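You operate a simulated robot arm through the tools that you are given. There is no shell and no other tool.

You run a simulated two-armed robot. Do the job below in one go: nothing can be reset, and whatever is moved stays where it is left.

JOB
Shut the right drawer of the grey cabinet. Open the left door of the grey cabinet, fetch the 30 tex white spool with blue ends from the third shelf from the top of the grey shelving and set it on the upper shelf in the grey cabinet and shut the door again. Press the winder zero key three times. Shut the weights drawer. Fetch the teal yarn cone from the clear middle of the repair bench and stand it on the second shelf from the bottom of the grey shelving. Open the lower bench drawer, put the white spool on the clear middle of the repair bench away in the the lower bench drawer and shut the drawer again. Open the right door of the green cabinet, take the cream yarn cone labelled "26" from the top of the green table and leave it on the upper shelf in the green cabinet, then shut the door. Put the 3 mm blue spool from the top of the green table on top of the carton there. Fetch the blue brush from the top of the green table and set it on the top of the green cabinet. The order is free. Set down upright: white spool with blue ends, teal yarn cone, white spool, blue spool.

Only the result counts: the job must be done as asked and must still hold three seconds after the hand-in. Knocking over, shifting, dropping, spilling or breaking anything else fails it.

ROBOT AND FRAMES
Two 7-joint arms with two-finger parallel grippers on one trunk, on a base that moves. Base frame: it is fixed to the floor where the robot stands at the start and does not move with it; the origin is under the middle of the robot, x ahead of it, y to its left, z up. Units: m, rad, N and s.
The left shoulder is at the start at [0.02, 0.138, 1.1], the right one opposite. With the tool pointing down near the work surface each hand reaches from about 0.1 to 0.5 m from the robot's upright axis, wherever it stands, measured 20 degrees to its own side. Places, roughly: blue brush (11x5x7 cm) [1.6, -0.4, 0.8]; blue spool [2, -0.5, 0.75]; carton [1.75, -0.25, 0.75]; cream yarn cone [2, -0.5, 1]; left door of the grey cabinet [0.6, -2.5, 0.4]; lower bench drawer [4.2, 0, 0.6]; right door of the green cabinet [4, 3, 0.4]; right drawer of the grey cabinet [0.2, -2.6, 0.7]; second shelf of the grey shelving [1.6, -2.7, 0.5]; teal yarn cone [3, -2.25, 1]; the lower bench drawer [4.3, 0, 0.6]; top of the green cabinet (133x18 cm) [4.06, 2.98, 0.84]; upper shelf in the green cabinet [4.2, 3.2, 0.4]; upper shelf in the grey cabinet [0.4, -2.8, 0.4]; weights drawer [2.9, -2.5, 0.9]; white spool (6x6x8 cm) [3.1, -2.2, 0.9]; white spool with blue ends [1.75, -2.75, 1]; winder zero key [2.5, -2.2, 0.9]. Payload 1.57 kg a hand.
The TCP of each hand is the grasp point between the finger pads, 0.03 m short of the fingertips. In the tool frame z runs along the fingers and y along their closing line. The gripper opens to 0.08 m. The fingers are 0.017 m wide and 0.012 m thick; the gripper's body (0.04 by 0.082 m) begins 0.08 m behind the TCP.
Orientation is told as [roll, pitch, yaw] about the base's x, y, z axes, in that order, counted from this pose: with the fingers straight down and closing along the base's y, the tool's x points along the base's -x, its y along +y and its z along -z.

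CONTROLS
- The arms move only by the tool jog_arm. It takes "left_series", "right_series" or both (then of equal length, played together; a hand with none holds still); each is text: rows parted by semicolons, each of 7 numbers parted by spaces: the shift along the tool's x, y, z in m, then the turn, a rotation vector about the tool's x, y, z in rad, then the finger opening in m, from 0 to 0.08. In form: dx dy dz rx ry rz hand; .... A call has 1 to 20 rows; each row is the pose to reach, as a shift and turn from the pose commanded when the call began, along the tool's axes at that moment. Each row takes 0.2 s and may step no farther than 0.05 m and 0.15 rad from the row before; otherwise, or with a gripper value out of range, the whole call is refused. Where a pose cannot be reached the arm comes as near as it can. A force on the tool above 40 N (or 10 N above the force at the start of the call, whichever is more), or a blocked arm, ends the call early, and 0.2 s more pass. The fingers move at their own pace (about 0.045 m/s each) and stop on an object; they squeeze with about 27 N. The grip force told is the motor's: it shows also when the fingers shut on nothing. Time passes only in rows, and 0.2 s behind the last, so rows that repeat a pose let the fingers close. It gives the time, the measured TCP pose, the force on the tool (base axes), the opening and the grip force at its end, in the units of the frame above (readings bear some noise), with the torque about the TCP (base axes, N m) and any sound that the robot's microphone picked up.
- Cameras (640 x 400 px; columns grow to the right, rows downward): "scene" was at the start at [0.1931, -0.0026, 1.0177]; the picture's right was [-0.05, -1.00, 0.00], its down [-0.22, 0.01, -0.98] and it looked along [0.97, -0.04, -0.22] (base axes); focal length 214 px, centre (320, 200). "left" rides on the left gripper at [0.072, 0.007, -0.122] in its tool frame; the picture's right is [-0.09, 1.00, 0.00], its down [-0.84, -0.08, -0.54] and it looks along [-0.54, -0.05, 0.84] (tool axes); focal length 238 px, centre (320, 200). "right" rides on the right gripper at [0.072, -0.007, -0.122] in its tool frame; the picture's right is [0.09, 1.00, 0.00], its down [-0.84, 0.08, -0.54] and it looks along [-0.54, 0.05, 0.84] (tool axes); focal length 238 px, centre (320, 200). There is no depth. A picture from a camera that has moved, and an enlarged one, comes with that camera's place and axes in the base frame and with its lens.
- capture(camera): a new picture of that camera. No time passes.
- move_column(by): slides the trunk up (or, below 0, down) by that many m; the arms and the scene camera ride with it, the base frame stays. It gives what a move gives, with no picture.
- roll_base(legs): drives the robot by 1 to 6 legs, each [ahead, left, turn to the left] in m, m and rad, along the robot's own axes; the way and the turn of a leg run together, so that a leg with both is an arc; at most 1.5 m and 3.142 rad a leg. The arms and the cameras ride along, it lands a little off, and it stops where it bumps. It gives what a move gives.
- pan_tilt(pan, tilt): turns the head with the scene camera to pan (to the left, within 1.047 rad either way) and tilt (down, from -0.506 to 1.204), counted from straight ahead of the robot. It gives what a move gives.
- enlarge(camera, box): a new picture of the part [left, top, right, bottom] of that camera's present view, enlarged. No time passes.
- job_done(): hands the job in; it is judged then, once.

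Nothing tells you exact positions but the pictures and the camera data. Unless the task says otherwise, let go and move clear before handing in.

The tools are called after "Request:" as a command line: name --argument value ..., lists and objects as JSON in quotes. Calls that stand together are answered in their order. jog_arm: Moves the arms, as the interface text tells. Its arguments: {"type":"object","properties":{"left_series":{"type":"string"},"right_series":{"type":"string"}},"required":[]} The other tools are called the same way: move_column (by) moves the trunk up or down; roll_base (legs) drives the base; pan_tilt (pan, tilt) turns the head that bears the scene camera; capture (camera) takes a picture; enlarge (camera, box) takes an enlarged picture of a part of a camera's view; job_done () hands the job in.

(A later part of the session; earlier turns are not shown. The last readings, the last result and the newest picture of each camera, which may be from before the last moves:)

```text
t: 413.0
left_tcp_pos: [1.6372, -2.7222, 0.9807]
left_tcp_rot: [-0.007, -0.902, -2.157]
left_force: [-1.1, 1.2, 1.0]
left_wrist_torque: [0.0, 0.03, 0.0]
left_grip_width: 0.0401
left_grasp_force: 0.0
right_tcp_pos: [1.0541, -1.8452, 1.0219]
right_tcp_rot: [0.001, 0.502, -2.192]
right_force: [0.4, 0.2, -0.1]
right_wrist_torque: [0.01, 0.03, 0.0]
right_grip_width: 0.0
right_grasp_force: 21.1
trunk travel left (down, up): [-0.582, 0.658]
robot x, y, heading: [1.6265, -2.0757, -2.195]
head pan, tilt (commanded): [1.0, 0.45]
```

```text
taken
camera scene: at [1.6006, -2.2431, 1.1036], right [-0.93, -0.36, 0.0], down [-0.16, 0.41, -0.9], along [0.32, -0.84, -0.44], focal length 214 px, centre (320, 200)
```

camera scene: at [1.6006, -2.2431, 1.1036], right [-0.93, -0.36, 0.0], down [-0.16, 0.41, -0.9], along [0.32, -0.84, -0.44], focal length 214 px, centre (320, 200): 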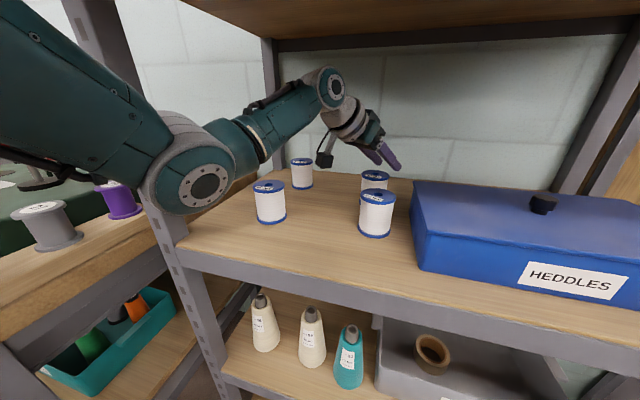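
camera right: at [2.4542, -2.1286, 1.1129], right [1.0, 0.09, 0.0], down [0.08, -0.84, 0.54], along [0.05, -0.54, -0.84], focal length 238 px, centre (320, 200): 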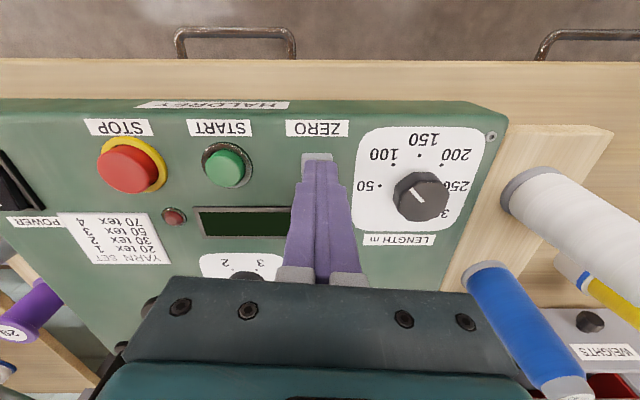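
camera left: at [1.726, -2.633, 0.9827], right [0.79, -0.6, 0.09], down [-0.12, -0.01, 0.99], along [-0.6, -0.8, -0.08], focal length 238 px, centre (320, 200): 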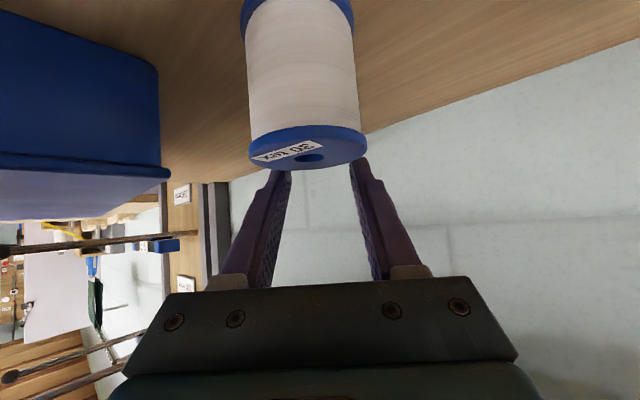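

The elbow is beside the left post, just above the shelf; all spools are standing. I'll lower the hand with the arm only, keeping the shoulder high.

Request:
jog_arm --left_series "0 0 0 0 0 0 0.06; -0.0033 0.005 0.004 0 0 0 0.08; -0.0066 0.0094 0.0083 0 0 0 0.08; -0.0066 0.0094 0.0083 0 0 0 0.08; -0.0066 0.0094 0.0083 0 0 0 0.08"

Request:
capture --camera "left"

```text
t: 414.2
left_tcp_pos: [1.6401, -2.7379, 0.9808]
left_tcp_rot: [-0.006, -0.903, -2.159]
left_force: [-0.1, 0.5, 0.0]
left_wrist_torque: [0.03, -0.02, -0.03]
left_grip_width: 0.0801
left_grasp_force: 0.1
right_tcp_pos: [1.0557, -1.8448, 1.0216]
right_tcp_rot: [0.001, 0.502, -2.191]
right_force: [-0.8, -0.2, -0.9]
right_wrist_torque: [-0.02, 0.03, 0.01]
right_grip_width: 0.0003
right_grasp_force: 21.2
trunk travel left (down, up): [-0.582, 0.658]
robot x, y, heading: [1.625, -2.0772, -2.202]
head pan, tilt (commanded): [1.0, 0.45]
```

```text
taken
camera left: at [1.7259, -2.6253, 0.9993], right [0.8, -0.6, 0.07], down [-0.11, -0.04, 0.99], along [-0.6, -0.8, -0.1], focal length 238 px, centre (320, 200)
```

left: 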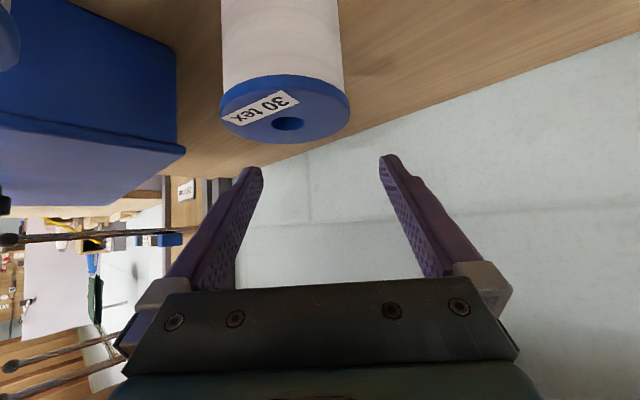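

Request:
jog_arm --left_series "0.0073 -0.0054 -0.0092 0 0 0 0.08; 0.0146 -0.0108 -0.0184 0 0 0 0.08; 0.0146 -0.0108 -0.0184 0 0 0 0.08"

Request:
capture --camera "left"

```text
t: 415.0
left_tcp_pos: [1.6432, -2.7102, 0.9803]
left_tcp_rot: [-0.006, -0.902, -2.156]
left_force: [-0.3, 0.5, 0.1]
left_wrist_torque: [0.02, -0.01, -0.05]
left_grip_width: 0.0801
left_grasp_force: 0.0
right_tcp_pos: [1.0557, -1.8445, 1.0212]
right_tcp_rot: [0.002, 0.5, -2.192]
right_force: [-0.6, -0.2, 0.5]
right_wrist_torque: [-0.01, 0.01, -0.03]
right_grip_width: 0.0001
right_grasp_force: 21.8
trunk travel left (down, up): [-0.582, 0.658]
robot x, y, heading: [1.6271, -2.0787, -2.206]
head pan, tilt (commanded): [1.0, 0.45]
```

```text
taken
camera left: at [1.7297, -2.5987, 0.999], right [0.8, -0.6, 0.07], down [-0.11, -0.04, 0.99], along [-0.6, -0.8, -0.1], focal length 238 px, centre (320, 200)
```

left: 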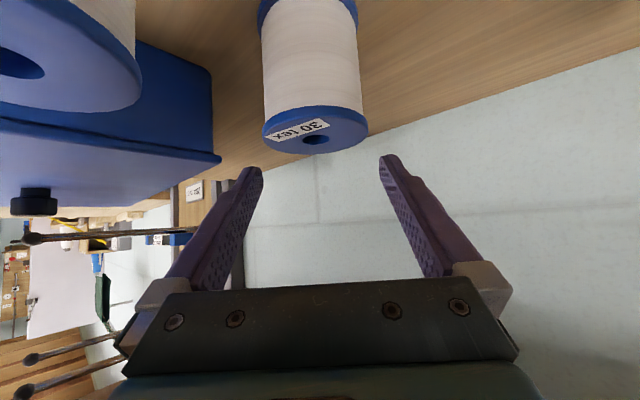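

Centred again. Now I descend with the arm.

Request:
jog_arm --left_series "0.0125 0.001 0.01 0 0 0 0.08; 0.025 0.001 0.02 0 0 0 0.08; 0.0377 0.001 0.0298 0 0 0 0.08; 0.0377 0.001 0.0298 0 0 0 0.08"

Request:
capture --camera "left"

Request:
capture --camera "scene"

```text
t: 416.0
left_tcp_pos: [1.6456, -2.7121, 0.931]
left_tcp_rot: [-0.008, -0.9, -2.157]
left_force: [-0.3, -0.1, -0.3]
left_wrist_torque: [-0.01, 0.0, -0.04]
left_grip_width: 0.0799
left_grasp_force: 0.0
right_tcp_pos: [1.055, -1.8448, 1.0229]
right_tcp_rot: [0.003, 0.5, -2.192]
right_force: [-0.9, 0.2, 0.6]
right_wrist_torque: [0.02, -0.01, -0.01]
right_grip_width: 0.0
right_grasp_force: 21.5
trunk travel left (down, up): [-0.582, 0.658]
robot x, y, heading: [1.6264, -2.0799, -2.201]
head pan, tilt (commanded): [1.0, 0.45]
```

```text
taken
camera left: at [1.731, -2.6004, 0.9496], right [0.8, -0.6, 0.07], down [-0.11, -0.04, 0.99], along [-0.6, -0.8, -0.1], focal length 238 px, centre (320, 200)
```

left: 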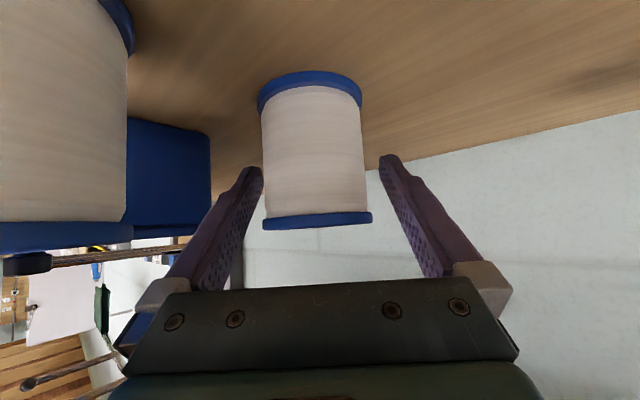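

```text
taken
camera scene: at [1.6007, -2.2431, 1.1036], right [-0.93, -0.36, 0.0], down [-0.16, 0.41, -0.9], along [0.33, -0.84, -0.44], focal length 214 px, centre (320, 200)
```

scene: 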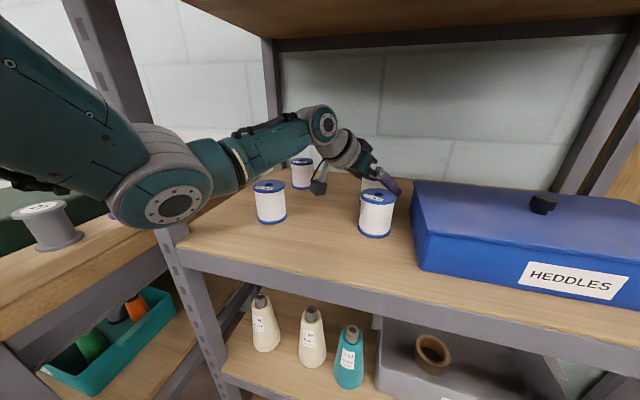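

The spool sits between the fingers. I close on it.

Request:
jog_arm --left_series "0 0 0 0 0 0 0.07; 0 0 0 0 0 0 0.06; 0 0 0 0 0 0 0.045; 0 0 0 0 0 0 0.04; 0 0 0 0 0 0 0.04; 0 0 0 0 0 0 0.04"

Request:
capture --camera "left"

```text
t: 417.4
left_tcp_pos: [1.6459, -2.7123, 0.9309]
left_tcp_rot: [-0.008, -0.902, -2.156]
left_force: [-0.3, 0.7, -0.7]
left_wrist_torque: [-0.03, -0.02, 0.05]
left_grip_width: 0.0566
left_grasp_force: 26.9
right_tcp_pos: [1.0547, -1.8451, 1.0214]
right_tcp_rot: [0.003, 0.501, -2.192]
right_force: [-0.3, 0.8, 0.0]
right_wrist_torque: [-0.01, -0.01, -0.02]
right_grip_width: 0.0002
right_grasp_force: 21.5
trunk travel left (down, up): [-0.582, 0.658]
robot x, y, heading: [1.6242, -2.0792, -2.205]
head pan, tilt (commanded): [1.0, 0.45]
```

```text
taken
camera left: at [1.7309, -2.6005, 0.9499], right [0.8, -0.6, 0.07], down [-0.11, -0.04, 0.99], along [-0.6, -0.8, -0.1], focal length 238 px, centre (320, 200)
```

left: 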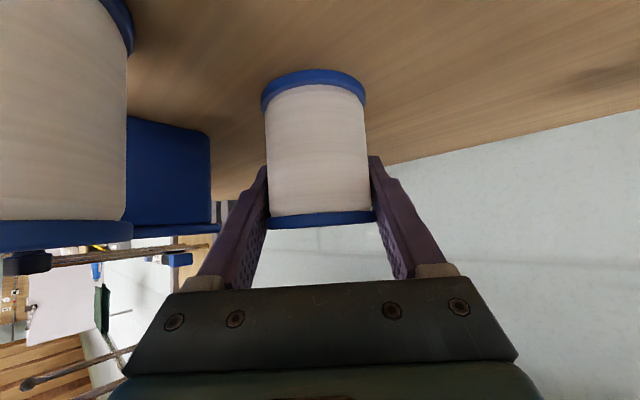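

The 30 tex spool is held (57 mm). I raise the column so that it clears the front spools' tops, then check.

Request:
move_column --by 0.05

Request:
capture --camera "scene"

```text
t: 418.4
left_tcp_pos: [1.6448, -2.7118, 0.9817]
left_tcp_rot: [-0.007, -0.901, -2.156]
left_force: [0.0, 0.1, -0.1]
left_wrist_torque: [0.03, -0.01, 0.01]
left_grip_width: 0.0565
left_grasp_force: 26.1
right_tcp_pos: [1.0543, -1.845, 1.0717]
right_tcp_rot: [0.0, 0.503, -2.191]
right_force: [0.3, 0.2, -1.0]
right_wrist_torque: [0.03, 0.01, 0.01]
right_grip_width: 0.0003
right_grasp_force: 21.7
trunk travel left (down, up): [-0.632, 0.608]
robot x, y, heading: [1.6261, -2.0814, -2.206]
head pan, tilt (commanded): [1.0, 0.45]
```

```text
taken
camera scene: at [1.6007, -2.2429, 1.1536], right [-0.93, -0.36, 0.0], down [-0.16, 0.41, -0.9], along [0.33, -0.84, -0.44], focal length 214 px, centre (320, 200)
```

scene: 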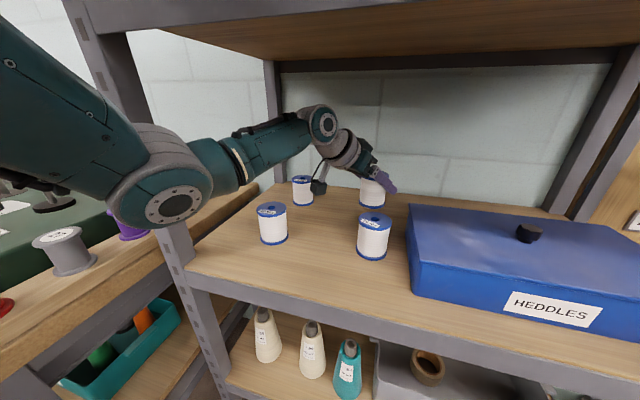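

Request:
move_column --by 0.035

Request:
roll_base --legs '[[-0.16, -0.02, 0]]'

Request:
capture --camera "scene"

```text
t: 419.1
left_tcp_pos: [1.6451, -2.7114, 1.015]
left_tcp_rot: [-0.008, -0.901, -2.158]
left_force: [0.3, 0.0, -1.5]
left_wrist_torque: [-0.02, 0.01, -0.01]
left_grip_width: 0.0565
left_grasp_force: 26.7
right_tcp_pos: [1.0556, -1.8447, 1.1066]
right_tcp_rot: [0.001, 0.5, -2.193]
right_force: [-0.6, 0.5, -0.3]
right_wrist_torque: [0.03, -0.02, 0.01]
right_grip_width: 0.0
right_grasp_force: 21.2
trunk travel left (down, up): [-0.667, 0.573]
robot x, y, heading: [1.6273, -2.0757, -2.201]
head pan, tilt (commanded): [1.0, 0.45]
```

```text
t: 420.6
left_tcp_pos: [1.7226, -2.5727, 1.0165]
left_tcp_rot: [-0.007, -0.903, -2.154]
left_force: [0.8, -1.0, -1.7]
left_wrist_torque: [-0.01, 0.02, -0.02]
left_grip_width: 0.0568
left_grasp_force: 27.1
right_tcp_pos: [1.1299, -1.7088, 1.1073]
right_tcp_rot: [0.001, 0.501, -2.187]
right_force: [0.2, -0.6, -0.2]
right_wrist_torque: [0.03, 0.02, 0.0]
right_grip_width: 0.0001
right_grasp_force: 21.7
trunk travel left (down, up): [-0.667, 0.573]
robot x, y, heading: [1.7021, -1.9394, -2.197]
head pan, tilt (commanded): [1.0, 0.45]
```

```text
taken
camera scene: at [1.6769, -2.1043, 1.1886], right [-0.93, -0.36, 0.0], down [-0.16, 0.41, -0.9], along [0.33, -0.84, -0.44], focal length 214 px, centre (320, 200)
```

scene: 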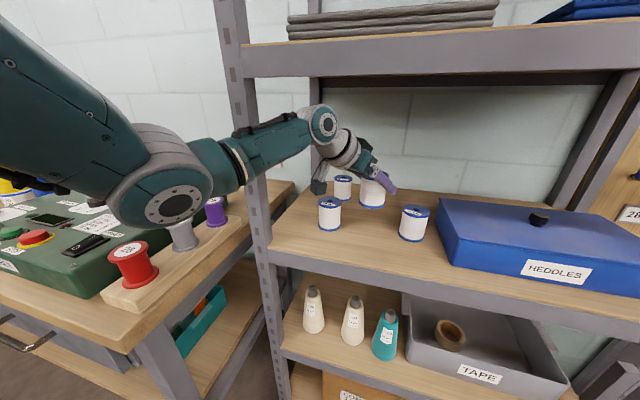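

Request:
roll_base --legs '[[-0.25, -0.12, 0], [-0.2, -0.1, 0]]'

Request:
capture --camera "scene"

Request:
enlarge --camera "scene" --box '[260, 120, 560, 320]'

```text
t: 423.8
left_tcp_pos: [1.813, -2.0777, 1.0156]
left_tcp_rot: [-0.007, -0.902, -2.155]
left_force: [0.1, -0.4, 0.1]
left_wrist_torque: [0.0, -0.02, 0.0]
left_grip_width: 0.0565
left_grasp_force: 27.2
right_tcp_pos: [1.2212, -1.2108, 1.1073]
right_tcp_rot: [0.001, 0.503, -2.189]
right_force: [-0.1, -0.3, -0.1]
right_wrist_torque: [0.0, -0.01, -0.01]
right_grip_width: 0.0
right_grasp_force: 21.5
trunk travel left (down, up): [-0.667, 0.573]
robot x, y, heading: [1.7976, -1.4439, -2.205]
head pan, tilt (commanded): [1.0, 0.45]
```

```text
taken
camera scene: at [1.7676, -1.6089, 1.1886], right [-0.93, -0.36, 0.0], down [-0.16, 0.41, -0.9], along [0.33, -0.84, -0.44], focal length 214 px, centre (320, 200)
```

scene: 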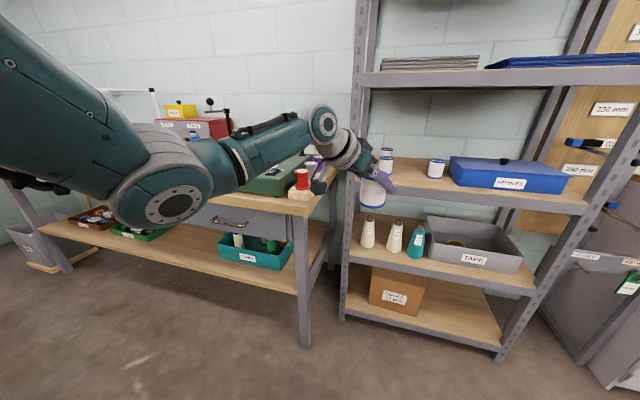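

```text
2.00 times, centred on (410, 220) of scene
camera zoom: at [1.7676, -1.6089, 1.1886], right [-0.93, -0.36, 0.0], down [-0.16, 0.41, -0.9], along [0.33, -0.84, -0.44], focal length 429 px, centre (140, 160)
```

zoom: 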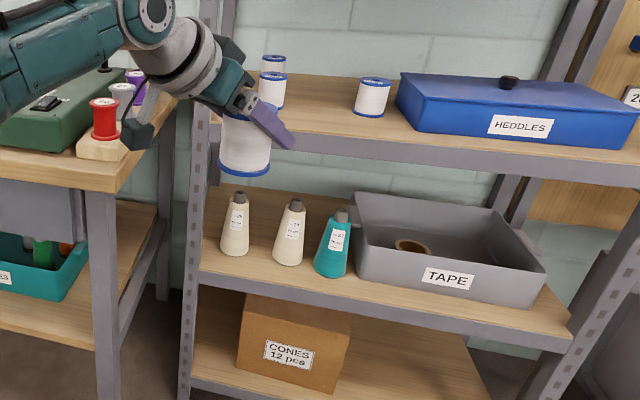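

The spool is out and all other shelf items stand undisturbed. Next the grey cabinet: I turn to face south again and strafe right, then look at it.

Request:
roll_base --legs '[[0, 0, 0.73]]'

Request:
pan_tilt --pan -0.7 --tilt 0.4

Request:
capture --camera "scene"

```text
t: 426.2
left_tcp_pos: [2.2363, -1.8963, 1.0164]
left_tcp_rot: [-0.006, -0.903, -1.413]
left_force: [0.4, -0.8, -1.0]
left_wrist_torque: [-0.02, -0.02, -0.03]
left_grip_width: 0.0567
left_grasp_force: 27.0
right_tcp_pos: [1.2167, -1.6602, 1.1088]
right_tcp_rot: [0.002, 0.501, -1.448]
right_force: [-0.1, -0.1, -0.3]
right_wrist_torque: [-0.01, 0.05, -0.03]
right_grip_width: 0.0001
right_grasp_force: 21.2
trunk travel left (down, up): [-0.667, 0.573]
robot x, y, heading: [1.7962, -1.4458, -1.456]
head pan, tilt (commanded): [1.0, 0.45]
```

```text
t: 427.9
left_tcp_pos: [2.2369, -1.8966, 1.0155]
left_tcp_rot: [-0.008, -0.902, -1.413]
left_force: [-0.2, 0.9, -1.0]
left_wrist_torque: [-0.01, 0.03, -0.01]
left_grip_width: 0.0568
left_grasp_force: 27.1
right_tcp_pos: [1.215, -1.6601, 1.1075]
right_tcp_rot: [0.002, 0.503, -1.445]
right_force: [0.1, 0.1, 0.7]
right_wrist_torque: [0.02, 0.02, -0.01]
right_grip_width: 0.0
right_grasp_force: 21.3
trunk travel left (down, up): [-0.667, 0.573]
robot x, y, heading: [1.7935, -1.4449, -1.451]
head pan, tilt (commanded): [-0.7, 0.4]
```

```text
taken
camera scene: at [1.7534, -1.6191, 1.1932], right [-0.83, 0.55, 0.0], down [0.21, 0.32, -0.92], along [-0.51, -0.77, -0.39], focal length 214 px, centre (320, 200)
```

scene: 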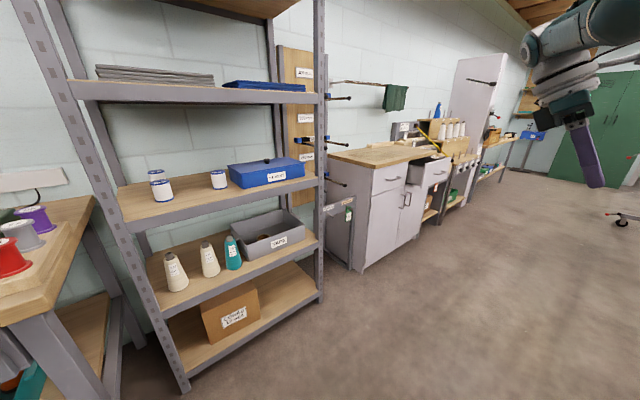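

Request:
roll_base --legs '[[0, -1.2, -0.02]]'

Request:
pan_tilt --pan 0.0 --tilt 0.45

Request:
capture --camera "scene"

```text
t: 434.3
left_tcp_pos: [0.9657, -2.0369, 1.0162]
left_tcp_rot: [-0.005, -0.901, -1.439]
left_force: [0.0, 0.0, -1.5]
left_wrist_torque: [0.0, -0.01, -0.01]
left_grip_width: 0.0566
left_grasp_force: 27.1
right_tcp_pos: [-0.0499, -1.7723, 1.1071]
right_tcp_rot: [0.001, 0.503, -1.473]
right_force: [-0.3, -0.7, -0.2]
right_wrist_torque: [-0.02, -0.03, 0.06]
right_grip_width: 0.0
right_grasp_force: 21.2
trunk travel left (down, up): [-0.667, 0.573]
robot x, y, heading: [0.534, -1.5729, -1.484]
head pan, tilt (commanded): [-0.7, 0.4]
```

```text
t: 435.4
left_tcp_pos: [0.9657, -2.0371, 1.0161]
left_tcp_rot: [-0.006, -0.902, -1.439]
left_force: [0.6, 0.0, -0.3]
left_wrist_torque: [0.0, -0.01, 0.01]
left_grip_width: 0.0567
left_grasp_force: 27.2
right_tcp_pos: [-0.0505, -1.7721, 1.1057]
right_tcp_rot: [0.004, 0.501, -1.473]
right_force: [-0.7, -0.4, 0.4]
right_wrist_torque: [-0.01, 0.0, -0.06]
right_grip_width: 0.0002
right_grasp_force: 21.7
trunk travel left (down, up): [-0.667, 0.573]
robot x, y, heading: [0.537, -1.5742, -1.483]
head pan, tilt (commanded): [0.0, 0.45]
```

```text
taken
camera scene: at [0.5506, -1.7618, 1.1886], right [-1.0, -0.09, 0.0], down [-0.04, 0.43, -0.9], along [0.08, -0.9, -0.44], focal length 214 px, centre (320, 200)
```

scene: 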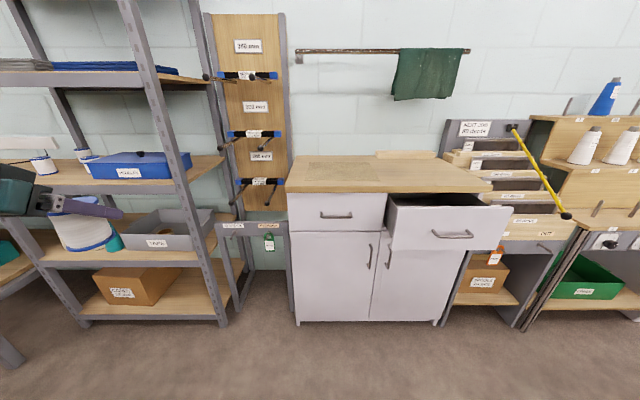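

I see the grey cabinet: right drawer open about 11 cm, doors below with handles at the middle; left door handle near (0.39, -2.53, 0.55). I bring the free right hand to the front, tilted forward.

Request:
jog_arm --right_series "-0.0282 0.034 -0.0052 0 -0.1077 0 0; -0.0563 0.0681 -0.0105 0 -0.2154 0 0; -0.0845 0.1021 -0.0157 0 -0.3231 0 0; -0.1127 0.1362 -0.021 0 -0.4308 0 0; -0.1408 0.1702 -0.0262 0 -0.5385 0 0; -0.169 0.2043 -0.0315 0 -0.6462 0 0; -0.1972 0.2383 -0.0367 0 -0.7538 0 0; -0.2254 0.2724 -0.042 0 -0.8615 0 0; -0.2535 0.3064 -0.0472 0 -0.9692 0 0; -0.2817 0.3405 -0.0525 0 -1.0769 0 0; -0.3099 0.3745 -0.0577 0 -1.1846 0 0; -0.338 0.4086 -0.063 0 -1.2923 0 0; -0.3662 0.4426 -0.0682 0 -1.4 0 0; -0.3662 0.4426 -0.0682 0 -1.4 0 0"

Request:
capture --camera "scene"

```text
t: 438.4
left_tcp_pos: [0.9654, -2.0368, 1.0163]
left_tcp_rot: [-0.005, -0.903, -1.44]
left_force: [0.5, 0.0, -0.4]
left_wrist_torque: [0.01, 0.0, 0.02]
left_grip_width: 0.0566
left_grasp_force: 26.3
right_tcp_pos: [0.451, -2.1653, 0.9376]
right_tcp_rot: [0.004, -0.898, -1.476]
right_force: [-0.2, 0.4, 0.2]
right_wrist_torque: [-0.02, -0.03, -0.01]
right_grip_width: 0.0
right_grasp_force: 21.2
right hand out of reach, approached as far as the arm can: row 1, 2, 3, 4, 5, 6, 7, 8, 9, 10, 11, 12, 13, 14
trunk travel left (down, up): [-0.667, 0.573]
robot x, y, heading: [0.534, -1.5729, -1.484]
head pan, tilt (commanded): [0.0, 0.45]
```

```text
taken
camera scene: at [0.5506, -1.7618, 1.1886], right [-1.0, -0.09, 0.0], down [-0.04, 0.43, -0.9], along [0.08, -0.9, -0.44], focal length 214 px, centre (320, 200)
```

scene: 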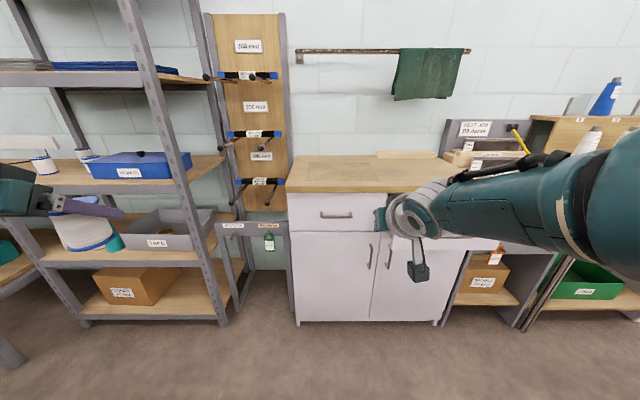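

Request:
jog_arm --right_series "0.02 0 -0.025 0 0 0 0; 0.04 0 -0.05 0 0 0 0; 0.06 0 -0.075 0 0 0 0; 0.08 0 -0.1 0 0 0 0; 0.08 0 -0.1 0 0 0 0"

```text
t: 439.6
left_tcp_pos: [0.9661, -2.036, 1.017]
left_tcp_rot: [-0.007, -0.903, -1.438]
left_force: [0.6, 0.2, -1.3]
left_wrist_torque: [0.02, -0.01, 0.03]
left_grip_width: 0.0566
left_grasp_force: 27.3
right_tcp_pos: [0.4631, -2.1225, 0.8809]
right_tcp_rot: [0.002, -0.899, -1.476]
right_force: [-0.1, 0.2, -0.3]
right_wrist_torque: [0.0, 0.03, 0.0]
right_grip_width: 0.0
right_grasp_force: 21.0
right hand out of reach, approached as far as the arm can: row 1, 2, 3, 4, 5
trunk travel left (down, up): [-0.667, 0.573]
robot x, y, heading: [0.5328, -1.5697, -1.489]
head pan, tilt (commanded): [0.0, 0.45]
```

The right arm remains fully stretched but usable with base and column motion. I raise the left hand with the spool, lower the column so the right fingertips are at drawer height, and align to push the drawer beside its handle.

Request:
jog_arm --left_series "-0.0132 0 -0.0358 0 0 0 0.04; -0.0263 0 -0.0717 0 0 0 0.04; -0.0395 0 -0.1075 0 0 0 0.04; -0.0526 0 -0.1433 0 0 0 0.04; -0.0526 0 -0.1433 0 0 0 0.04"

Request:
move_column --by -0.112

Request:
roll_base --legs '[[0, -0.15, 0], [0.2, 0, 0]]'

Request:
capture --camera "scene"

Request:
capture --camera "right"

```text
t: 440.8
left_tcp_pos: [0.9538, -1.9553, 1.147]
left_tcp_rot: [-0.007, -0.901, -1.439]
left_force: [-1.0, 0.9, -1.7]
left_wrist_torque: [-0.04, -0.02, 0.0]
left_grip_width: 0.0565
left_grasp_force: 27.7
right_tcp_pos: [0.4627, -2.1227, 0.8811]
right_tcp_rot: [0.004, -0.898, -1.478]
right_force: [-0.5, 0.0, 0.5]
right_wrist_torque: [-0.03, 0.0, -0.01]
right_grip_width: 0.0
right_grasp_force: 21.3
trunk travel left (down, up): [-0.667, 0.573]
robot x, y, heading: [0.5376, -1.5704, -1.481]
head pan, tilt (commanded): [0.0, 0.45]
```

```text
t: 442.2
left_tcp_pos: [0.9542, -1.9577, 1.0349]
left_tcp_rot: [-0.005, -0.903, -1.439]
left_force: [-0.3, 0.2, -0.5]
left_wrist_torque: [0.03, -0.01, 0.02]
left_grip_width: 0.0568
left_grasp_force: 26.9
right_tcp_pos: [0.4636, -2.1224, 0.7699]
right_tcp_rot: [0.003, -0.899, -1.478]
right_force: [0.0, -0.2, 0.0]
right_wrist_torque: [-0.01, 0.01, 0.06]
right_grip_width: 0.0001
right_grasp_force: 21.3
trunk travel left (down, up): [-0.555, 0.685]
robot x, y, heading: [0.5319, -1.5734, -1.487]
head pan, tilt (commanded): [0.0, 0.45]
```

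```text
t: 444.8
left_tcp_pos: [0.819, -2.1607, 1.035]
left_tcp_rot: [-0.007, -0.902, -1.438]
left_force: [0.5, 0.7, -0.9]
left_wrist_torque: [0.01, 0.02, -0.02]
left_grip_width: 0.0565
left_grasp_force: 26.7
right_tcp_pos: [0.3273, -2.3295, 0.7692]
right_tcp_rot: [0.003, -0.897, -1.475]
right_force: [0.0, -0.2, 1.0]
right_wrist_torque: [0.02, -0.01, 0.02]
right_grip_width: 0.0
right_grasp_force: 21.7
trunk travel left (down, up): [-0.555, 0.685]
robot x, y, heading: [0.3987, -1.7814, -1.481]
head pan, tilt (commanded): [0.0, 0.45]
```

```text
taken
camera scene: at [0.4152, -1.9678, 1.0766], right [-1.0, -0.09, 0.0], down [-0.04, 0.43, -0.9], along [0.08, -0.9, -0.43], focal length 214 px, centre (320, 200)
```

scene: 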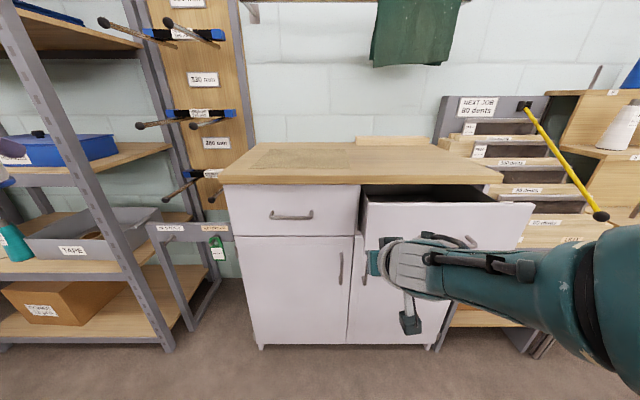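

```text
taken
camera right: at [0.3082, -2.189, 0.7894], right [0.99, 0.15, -0.07], down [0.08, -0.09, 0.99], along [0.15, -0.98, -0.1], focal length 238 px, centre (320, 200)
```

right: 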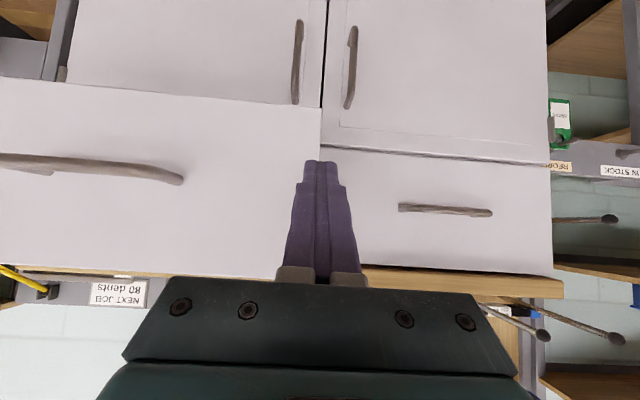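

The fingertip is right at the drawer's left edge, so I shift 7 cm right and push it in by driving forward.

Request:
roll_base --legs '[[0, -0.07, 0], [0.19, 0, 0]]'

Request:
capture --camera "right"

Request:
capture --camera "scene"

```text
t: 446.9
left_tcp_pos: [0.7676, -2.3485, 1.0349]
left_tcp_rot: [-0.006, -0.903, -1.432]
left_force: [-0.5, -0.5, -1.1]
left_wrist_torque: [0.01, 0.03, -0.01]
left_grip_width: 0.0566
left_grasp_force: 27.2
right_tcp_pos: [0.2786, -2.5196, 0.7701]
right_tcp_rot: [0.003, -0.897, -1.47]
right_force: [-0.5, -0.3, 0.2]
right_wrist_torque: [0.05, -0.02, -0.04]
right_grip_width: 0.0001
right_grasp_force: 21.4
trunk travel left (down, up): [-0.555, 0.685]
robot x, y, heading: [0.3454, -1.9667, -1.471]
head pan, tilt (commanded): [0.0, 0.45]
```

```text
taken
camera right: at [0.2577, -2.3789, 0.7895], right [0.98, 0.16, -0.07], down [0.08, -0.09, 0.99], along [0.15, -0.98, -0.1], focal length 238 px, centre (320, 200)
```

right: 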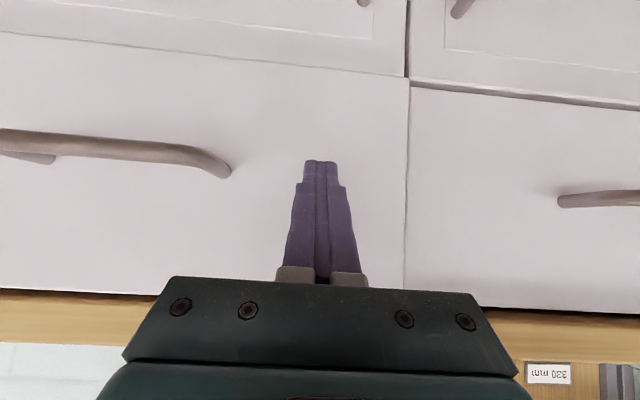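

```text
taken
camera scene: at [0.3632, -2.1568, 1.0766], right [-1.0, -0.1, 0.0], down [-0.04, 0.43, -0.9], along [0.09, -0.9, -0.43], focal length 214 px, centre (320, 200)
```

scene: 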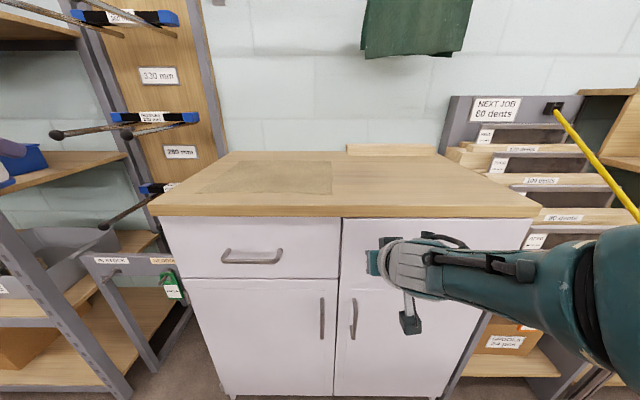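

Nearly flush. I push a little more until it stops.

Request:
roll_base --legs '[[0.03, 0, 0]]'

Request:
roll_base --legs '[[0.03, 0, 0]]'

Request:
capture --camera "scene"

Request:
enlarge --camera "scene" --box '[280, 190, 480, 300]'

```text
t: 447.9
left_tcp_pos: [0.769, -2.373, 1.0333]
left_tcp_rot: [-0.008, -0.897, -1.434]
left_force: [1.0, 0.3, -1.1]
left_wrist_torque: [-0.03, -0.04, -0.01]
left_grip_width: 0.0567
left_grasp_force: 27.2
right_tcp_pos: [0.282, -2.5372, 0.761]
right_tcp_rot: [0.006, -0.879, -1.471]
right_force: [-5.1, 20.5, 7.6]
right_wrist_torque: [0.01, 0.04, -0.08]
right_grip_width: 0.0001
right_grasp_force: 21.5
trunk travel left (down, up): [-0.555, 0.685]
robot x, y, heading: [0.3495, -1.9971, -1.477]
head pan, tilt (commanded): [0.0, 0.45]
stopped in leg 1: the force on the tool passed its limit at 152 N (the readings are from after the stop); the commanded pose is now the measured one
```

```text
t: 448.7
left_tcp_pos: [0.7688, -2.3817, 1.0314]
left_tcp_rot: [-0.006, -0.894, -1.434]
left_force: [0.9, -0.1, -0.9]
left_wrist_torque: [0.0, 0.01, -0.02]
left_grip_width: 0.0566
left_grasp_force: 27.2
right_tcp_pos: [0.2828, -2.5372, 0.7538]
right_tcp_rot: [0.011, -0.859, -1.473]
right_force: [-5.1, 35.3, 15.1]
right_wrist_torque: [0.06, 0.05, -0.11]
right_grip_width: 0.0
right_grasp_force: 22.0
trunk travel left (down, up): [-0.555, 0.685]
robot x, y, heading: [0.3469, -2.0061, -1.476]
head pan, tilt (commanded): [0.0, 0.45]
stopped in leg 1: the force on the tool passed its limit at 237 N (the readings are from after the stop); the commanded pose is now the measured one
```

```text
taken
camera scene: at [0.3648, -2.1898, 1.0751], right [-1.0, -0.09, 0.0], down [-0.04, 0.44, -0.9], along [0.08, -0.89, -0.44], focal length 214 px, centre (320, 200)
```

scene: 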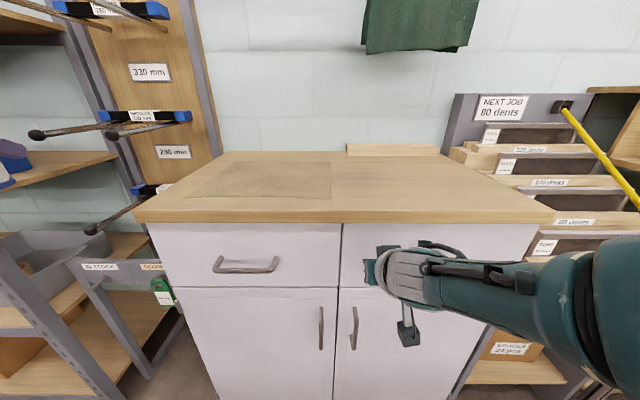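

```text
3.20 times, centred on (380, 245) of scene
camera zoom: at [0.3648, -2.1898, 1.0751], right [-1.0, -0.09, 0.0], down [-0.04, 0.44, -0.9], along [0.08, -0.89, -0.44], focal length 686 px, centre (128, 56)
```

zoom: 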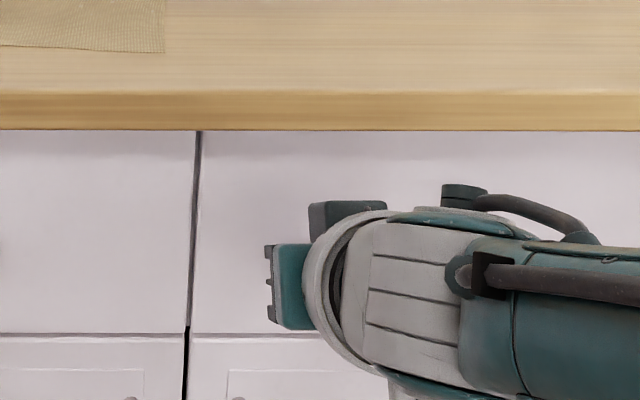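

The right drawer is flush now. I back off and test whether the right arm bends again.

Request:
roll_base --legs '[[-0.15, 0, 0]]'

Request:
jog_arm --right_series "0 0 -0.03 0 0 0 0.02; 0 0 -0.06 0 0 0 0.04; 0 0 -0.06 0 0 0 0.04"

```text
t: 450.0
left_tcp_pos: [0.7563, -2.2391, 1.0344]
left_tcp_rot: [-0.004, -0.9, -1.433]
left_force: [-0.1, 0.7, -0.1]
left_wrist_torque: [-0.01, 0.06, -0.02]
left_grip_width: 0.0564
left_grasp_force: 27.3
right_tcp_pos: [0.2722, -2.4005, 0.7607]
right_tcp_rot: [0.012, -0.874, -1.474]
right_force: [-0.3, 0.2, -0.3]
right_wrist_torque: [0.0, 0.03, 0.01]
right_grip_width: 0.0001
right_grasp_force: 21.6
trunk travel left (down, up): [-0.555, 0.685]
robot x, y, heading: [0.337, -1.8617, -1.477]
head pan, tilt (commanded): [0.0, 0.45]
```

```text
t: 450.8
left_tcp_pos: [0.7569, -2.2403, 1.0349]
left_tcp_rot: [-0.006, -0.9, -1.433]
left_force: [-1.0, -0.5, -1.4]
left_wrist_torque: [0.01, -0.02, 0.01]
left_grip_width: 0.0567
left_grasp_force: 27.2
right_tcp_pos: [0.278, -2.3991, 0.7603]
right_tcp_rot: [0.009, -0.875, -1.472]
right_force: [0.5, 0.3, -0.4]
right_wrist_torque: [-0.01, 0.01, 0.01]
right_grip_width: 0.0401
right_grasp_force: 0.1
right hand out of reach, approached as far as the arm can: row 1, 2, 3
trunk travel left (down, up): [-0.555, 0.685]
robot x, y, heading: [0.3354, -1.8594, -1.475]
head pan, tilt (commanded): [0.0, 0.45]
```

Request:
jog_arm --right_series "0 0 0 0.1 0 0.08 0.04; 0 0 0 0.2 0 0.16 0.04; 0 0 0 0.3 0 0.24 0.04; 0 0 0 0.4 0 0.32 0.04; 0 0 0 0.5 0 0.4 0.04; 0 0 0 0.6 0 0.48 0.04; 0 0 0 0.6 0 0.48 0.04"

```text
t: 452.4
left_tcp_pos: [0.7566, -2.2398, 1.0345]
left_tcp_rot: [-0.007, -0.902, -1.432]
left_force: [0.8, 1.0, -0.6]
left_wrist_torque: [0.01, 0.0, -0.01]
left_grip_width: 0.0566
left_grasp_force: 26.9
right_tcp_pos: [0.2145, -2.3598, 0.7945]
right_tcp_rot: [-0.017, -0.881, -2.205]
right_force: [0.4, -0.5, 0.3]
right_wrist_torque: [0.0, 0.0, 0.0]
right_grip_width: 0.0401
right_grasp_force: 0.1
right hand out of reach, approached as far as the arm can: row 1, 2, 3, 4, 5, 6, 7
trunk travel left (down, up): [-0.555, 0.685]
robot x, y, heading: [0.3362, -1.8542, -1.477]
head pan, tilt (commanded): [0.0, 0.45]
```

Still stretched, but I can work with base motion. I rotate the right hand back, open its fingers, and lower the trunk to the door-handle height.

Request:
jog_arm --right_series "0 0 0 -0.0936 0 -0.0772 0.05; 0 0 0 -0.1872 0 -0.1545 0.06; 0 0 0 -0.2808 0 -0.2317 0.07; 0 0 0 -0.3743 0 -0.3089 0.08; 0 0 0 -0.4679 0 -0.3862 0.08; 0 0 0 -0.5615 0 -0.4634 0.08; 0 0 0 -0.5615 0 -0.4634 0.08"

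Request:
move_column --by -0.2

Request:
capture --camera "scene"

Request:
capture --camera "right"

```text
t: 454.0
left_tcp_pos: [0.757, -2.2395, 1.036]
left_tcp_rot: [-0.007, -0.902, -1.431]
left_force: [0.9, 0.2, -1.0]
left_wrist_torque: [0.01, 0.03, 0.01]
left_grip_width: 0.0565
left_grasp_force: 26.4
right_tcp_pos: [0.2225, -2.3594, 0.7933]
right_tcp_rot: [-0.004, -0.869, -1.5]
right_force: [0.9, -0.1, 1.2]
right_wrist_torque: [0.0, -0.02, 0.01]
right_grip_width: 0.0799
right_grasp_force: 0.0
trunk travel left (down, up): [-0.555, 0.685]
robot x, y, heading: [0.3343, -1.8582, -1.48]
head pan, tilt (commanded): [0.0, 0.45]
```

```text
t: 456.2
left_tcp_pos: [0.7561, -2.2384, 0.8362]
left_tcp_rot: [-0.004, -0.9, -1.434]
left_force: [0.8, -0.2, -0.9]
left_wrist_torque: [-0.01, -0.01, 0.04]
left_grip_width: 0.0567
left_grasp_force: 27.2
right_tcp_pos: [0.2197, -2.3591, 0.5932]
right_tcp_rot: [-0.004, -0.868, -1.502]
right_force: [0.6, -0.1, 0.9]
right_wrist_torque: [0.0, -0.03, -0.02]
right_grip_width: 0.0803
right_grasp_force: 0.1
trunk travel left (down, up): [-0.355, 0.885]
robot x, y, heading: [0.3353, -1.8574, -1.479]
head pan, tilt (commanded): [0.0, 0.45]
```

```text
taken
camera scene: at [0.3526, -2.0477, 0.8766], right [-1.0, -0.09, 0.0], down [-0.04, 0.43, -0.9], along [0.08, -0.9, -0.44], focal length 214 px, centre (320, 200)
```

scene: 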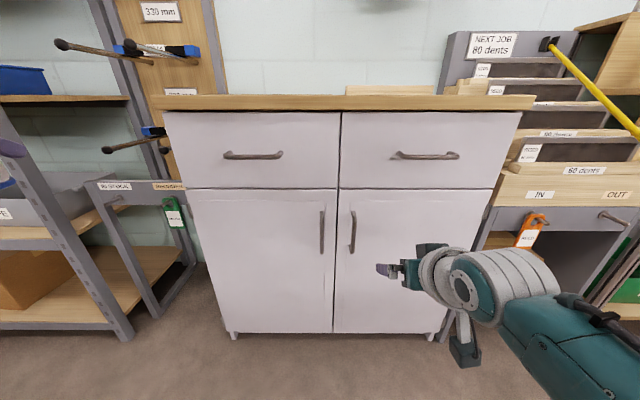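

```text
taken
camera right: at [0.2056, -2.2196, 0.6176], right [0.99, 0.12, -0.07], down [0.09, -0.12, 0.99], along [0.11, -0.98, -0.13], focal length 238 px, centre (320, 200)
```

right: 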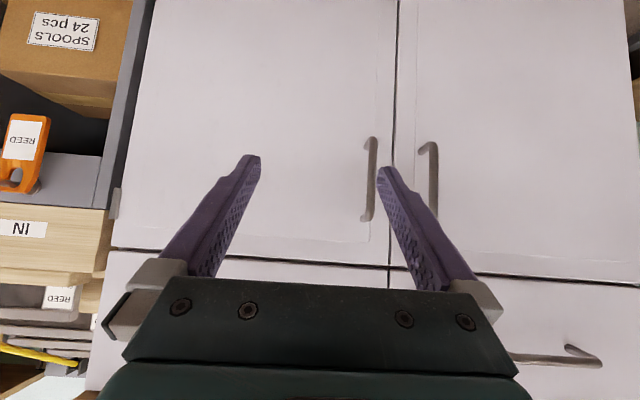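

The right arm responds normally again, and both drawers are flush. I zoom on the left door's handle.

Request:
enlarge --camera "scene" --box '[270, 180, 390, 270]'

Request:
enlarge --camera "right" --box '[330, 100, 490, 240]'

```text
4.44 times, centred on (330, 225) of scene
camera zoom: at [0.3526, -2.0477, 0.8766], right [-1.0, -0.09, 0.0], down [-0.04, 0.43, -0.9], along [0.08, -0.9, -0.44], focal length 953 px, centre (276, 89)
```

zoom: 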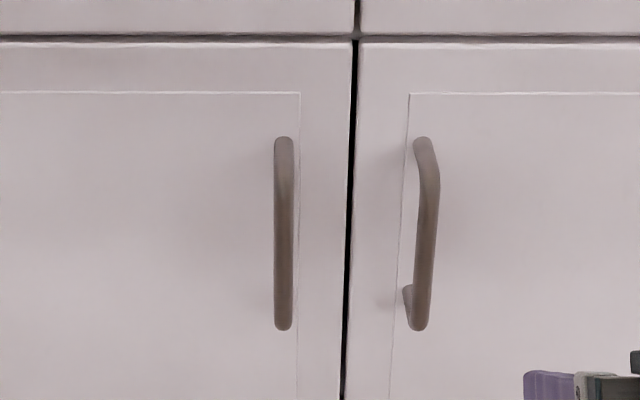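

```text
2.86 times, centred on (410, 170) of right
camera zoom: at [0.2056, -2.2196, 0.6176], right [0.99, 0.12, -0.07], down [0.09, -0.12, 0.99], along [0.11, -0.98, -0.13], focal length 681 px, centre (63, 286)
```

zoom: 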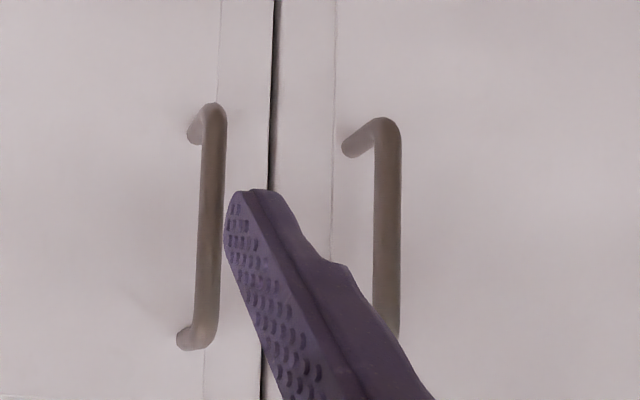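

Handle bar of the left door: (0.391, -2.509), z 0.49–0.60; hinge at x≈0.73. I align the right hand with it and approach.

Request:
move_column --by -0.045

Request:
roll_base --legs '[[0, 0.157, 0], [0.08, 0, 0]]'

Request:
capture --camera "right"

Request:
capture --camera "scene"

```text
t: 457.1
left_tcp_pos: [0.7576, -2.2399, 0.7903]
left_tcp_rot: [-0.004, -0.9, -1.434]
left_force: [-0.4, 0.3, -0.8]
left_wrist_torque: [-0.01, 0.0, -0.03]
left_grip_width: 0.0566
left_grasp_force: 27.1
right_tcp_pos: [0.2218, -2.3586, 0.5491]
right_tcp_rot: [-0.007, -0.87, -1.501]
right_force: [-0.5, -0.3, 0.1]
right_wrist_torque: [0.0, 0.02, -0.03]
right_grip_width: 0.0803
right_grasp_force: 0.0
trunk travel left (down, up): [-0.31, 0.93]
robot x, y, heading: [0.3355, -1.8592, -1.475]
head pan, tilt (commanded): [0.0, 0.45]
```

```text
t: 459.1
left_tcp_pos: [0.9185, -2.3036, 0.7899]
left_tcp_rot: [-0.005, -0.902, -1.435]
left_force: [-0.1, -0.6, -0.4]
left_wrist_torque: [-0.01, -0.03, -0.02]
left_grip_width: 0.0568
left_grasp_force: 26.7
right_tcp_pos: [0.3839, -2.4222, 0.5486]
right_tcp_rot: [-0.005, -0.871, -1.502]
right_force: [0.2, -0.2, 0.2]
right_wrist_torque: [0.0, 0.01, 0.01]
right_grip_width: 0.0801
right_grasp_force: 0.0
trunk travel left (down, up): [-0.31, 0.93]
robot x, y, heading: [0.497, -1.9197, -1.481]
head pan, tilt (commanded): [0.0, 0.45]
```

```text
taken
camera right: at [0.3675, -2.283, 0.5724], right [0.99, 0.12, -0.07], down [0.09, -0.12, 0.99], along [0.11, -0.98, -0.13], focal length 238 px, centre (320, 200)
```

right: 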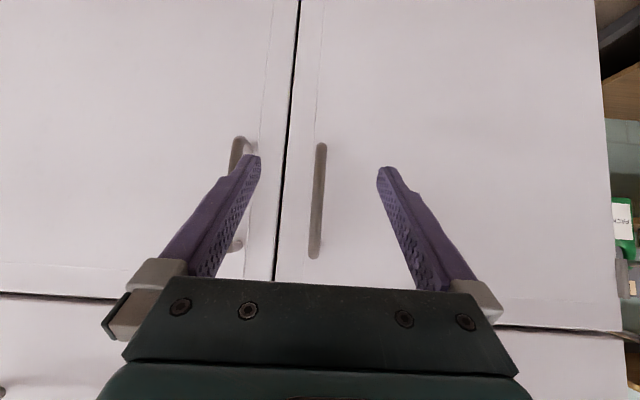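

```text
taken
camera scene: at [0.5146, -2.1114, 0.8316], right [-1.0, -0.09, 0.0], down [-0.04, 0.43, -0.9], along [0.08, -0.9, -0.44], focal length 214 px, centre (320, 200)
```

scene: 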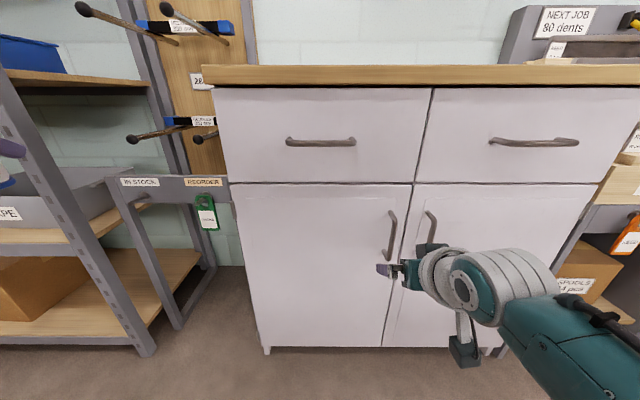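

The handle is between the fingers. I narrow the opening slightly to avoid the neighbouring handle, move in, and close.

Request:
jog_arm --right_series "0 0 0 0 0 0 0.06; 0 0 0 0 0 0 0.055; 0 0 0 0 0 0 0.055"

Request:
roll_base --legs '[[0.081, 0.006, 0]]'

Request:
capture --camera "right"

```text
t: 459.9
left_tcp_pos: [0.9197, -2.3032, 0.7885]
left_tcp_rot: [-0.008, -0.901, -1.435]
left_force: [-0.1, 0.0, -1.1]
left_wrist_torque: [-0.03, -0.02, 0.01]
left_grip_width: 0.0567
left_grasp_force: 27.2
right_tcp_pos: [0.3824, -2.4233, 0.5486]
right_tcp_rot: [-0.006, -0.87, -1.5]
right_force: [-0.2, 0.8, 0.4]
right_wrist_torque: [0.01, -0.01, 0.01]
right_grip_width: 0.0547
right_grasp_force: 0.0
trunk travel left (down, up): [-0.31, 0.93]
robot x, y, heading: [0.4931, -1.9254, -1.476]
head pan, tilt (commanded): [0.0, 0.45]
```

```text
t: 461.0
left_tcp_pos: [0.9305, -2.3823, 0.7901]
left_tcp_rot: [-0.007, -0.899, -1.437]
left_force: [0.7, -0.3, -0.8]
left_wrist_torque: [0.02, -0.01, -0.02]
left_grip_width: 0.0567
left_grasp_force: 26.6
right_tcp_pos: [0.3953, -2.4999, 0.549]
right_tcp_rot: [-0.005, -0.867, -1.506]
right_force: [-0.3, 0.3, -1.2]
right_wrist_torque: [-0.02, 0.03, -0.01]
right_grip_width: 0.0552
right_grasp_force: 0.1
trunk travel left (down, up): [-0.31, 0.93]
robot x, y, heading: [0.509, -2.0018, -1.482]
head pan, tilt (commanded): [0.0, 0.45]
```

```text
taken
camera right: at [0.3796, -2.36, 0.5723], right [0.99, 0.12, -0.07], down [0.09, -0.12, 0.99], along [0.11, -0.99, -0.13], focal length 238 px, centre (320, 200)
```

right: 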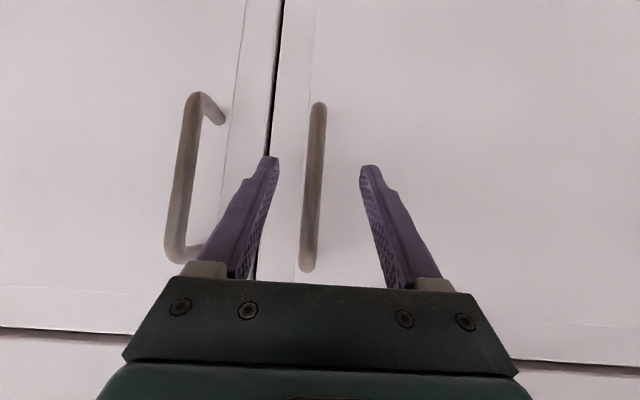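

The bar is between the fingers; I close the gripper on it.

Request:
jog_arm --right_series "0 0 0 0 0 0 0.03; 0 0 0 0 0 0 0.01; 0 0 0 0 0 0 0; 0 0 0 0 0 0 0; 0 0 0 0 0 0 0"

Request:
capture --camera "right"

```text
t: 462.2
left_tcp_pos: [0.9289, -2.3822, 0.789]
left_tcp_rot: [-0.01, -0.901, -1.434]
left_force: [-0.1, -0.3, -0.1]
left_wrist_torque: [-0.02, 0.02, 0.02]
left_grip_width: 0.0565
left_grasp_force: 27.7
right_tcp_pos: [0.3915, -2.499, 0.5474]
right_tcp_rot: [-0.011, -0.867, -1.503]
right_force: [-7.8, -0.1, -2.4]
right_wrist_torque: [-0.05, -0.31, -0.17]
right_grip_width: 0.012
right_grasp_force: 29.0
trunk travel left (down, up): [-0.31, 0.93]
robot x, y, heading: [0.5077, -1.9974, -1.479]
head pan, tilt (commanded): [0.0, 0.45]
```

```text
taken
camera right: at [0.3759, -2.3596, 0.5723], right [0.99, 0.12, -0.08], down [0.09, -0.12, 0.99], along [0.11, -0.99, -0.13], focal length 238 px, centre (320, 200)
```

right: 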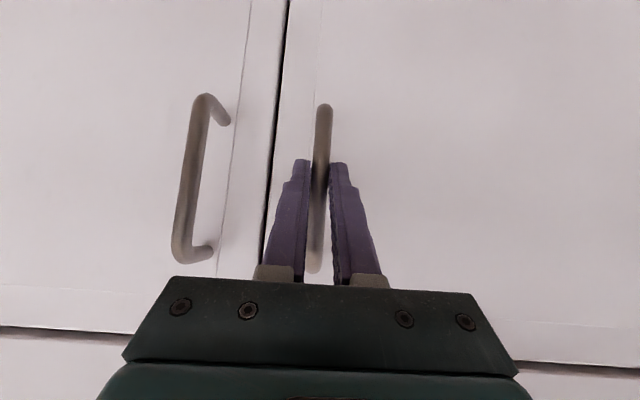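

Gripped. I pull the left door open by following its arc with the base.

Request:
roll_base --legs '[[-0.0819, 0.0203, 0], [-0.0743, 0.04, 0]]'

Request:
capture --camera "scene"

```text
t: 463.9
left_tcp_pos: [0.9726, -2.2167, 0.7869]
left_tcp_rot: [-0.012, -0.898, -1.429]
left_force: [0.1, -0.4, -1.4]
left_wrist_torque: [-0.02, -0.04, 0.01]
left_grip_width: 0.0561
left_grasp_force: 26.7
right_tcp_pos: [0.4336, -2.3365, 0.548]
right_tcp_rot: [-0.013, -0.866, -1.496]
right_force: [-17.1, 8.7, 9.7]
right_wrist_torque: [0.45, -0.17, -0.36]
right_grip_width: 0.0116
right_grasp_force: 29.1
trunk travel left (down, up): [-0.31, 0.93]
robot x, y, heading: [0.5557, -1.8418, -1.473]
head pan, tilt (commanded): [0.0, 0.45]
```

```text
taken
camera scene: at [0.5677, -2.0257, 0.8312], right [-1.0, -0.09, 0.0], down [-0.04, 0.43, -0.9], along [0.08, -0.9, -0.44], focal length 214 px, centre (320, 200)
```

scene: 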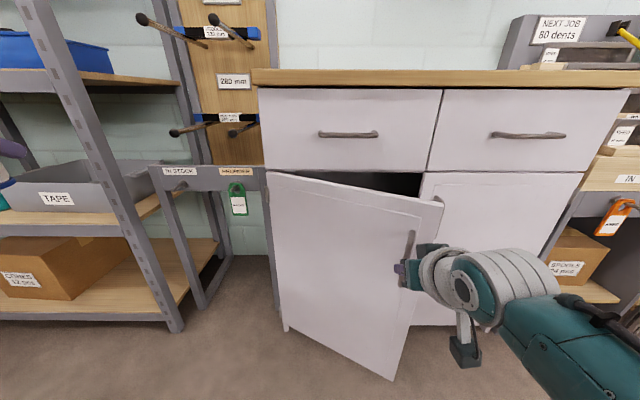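

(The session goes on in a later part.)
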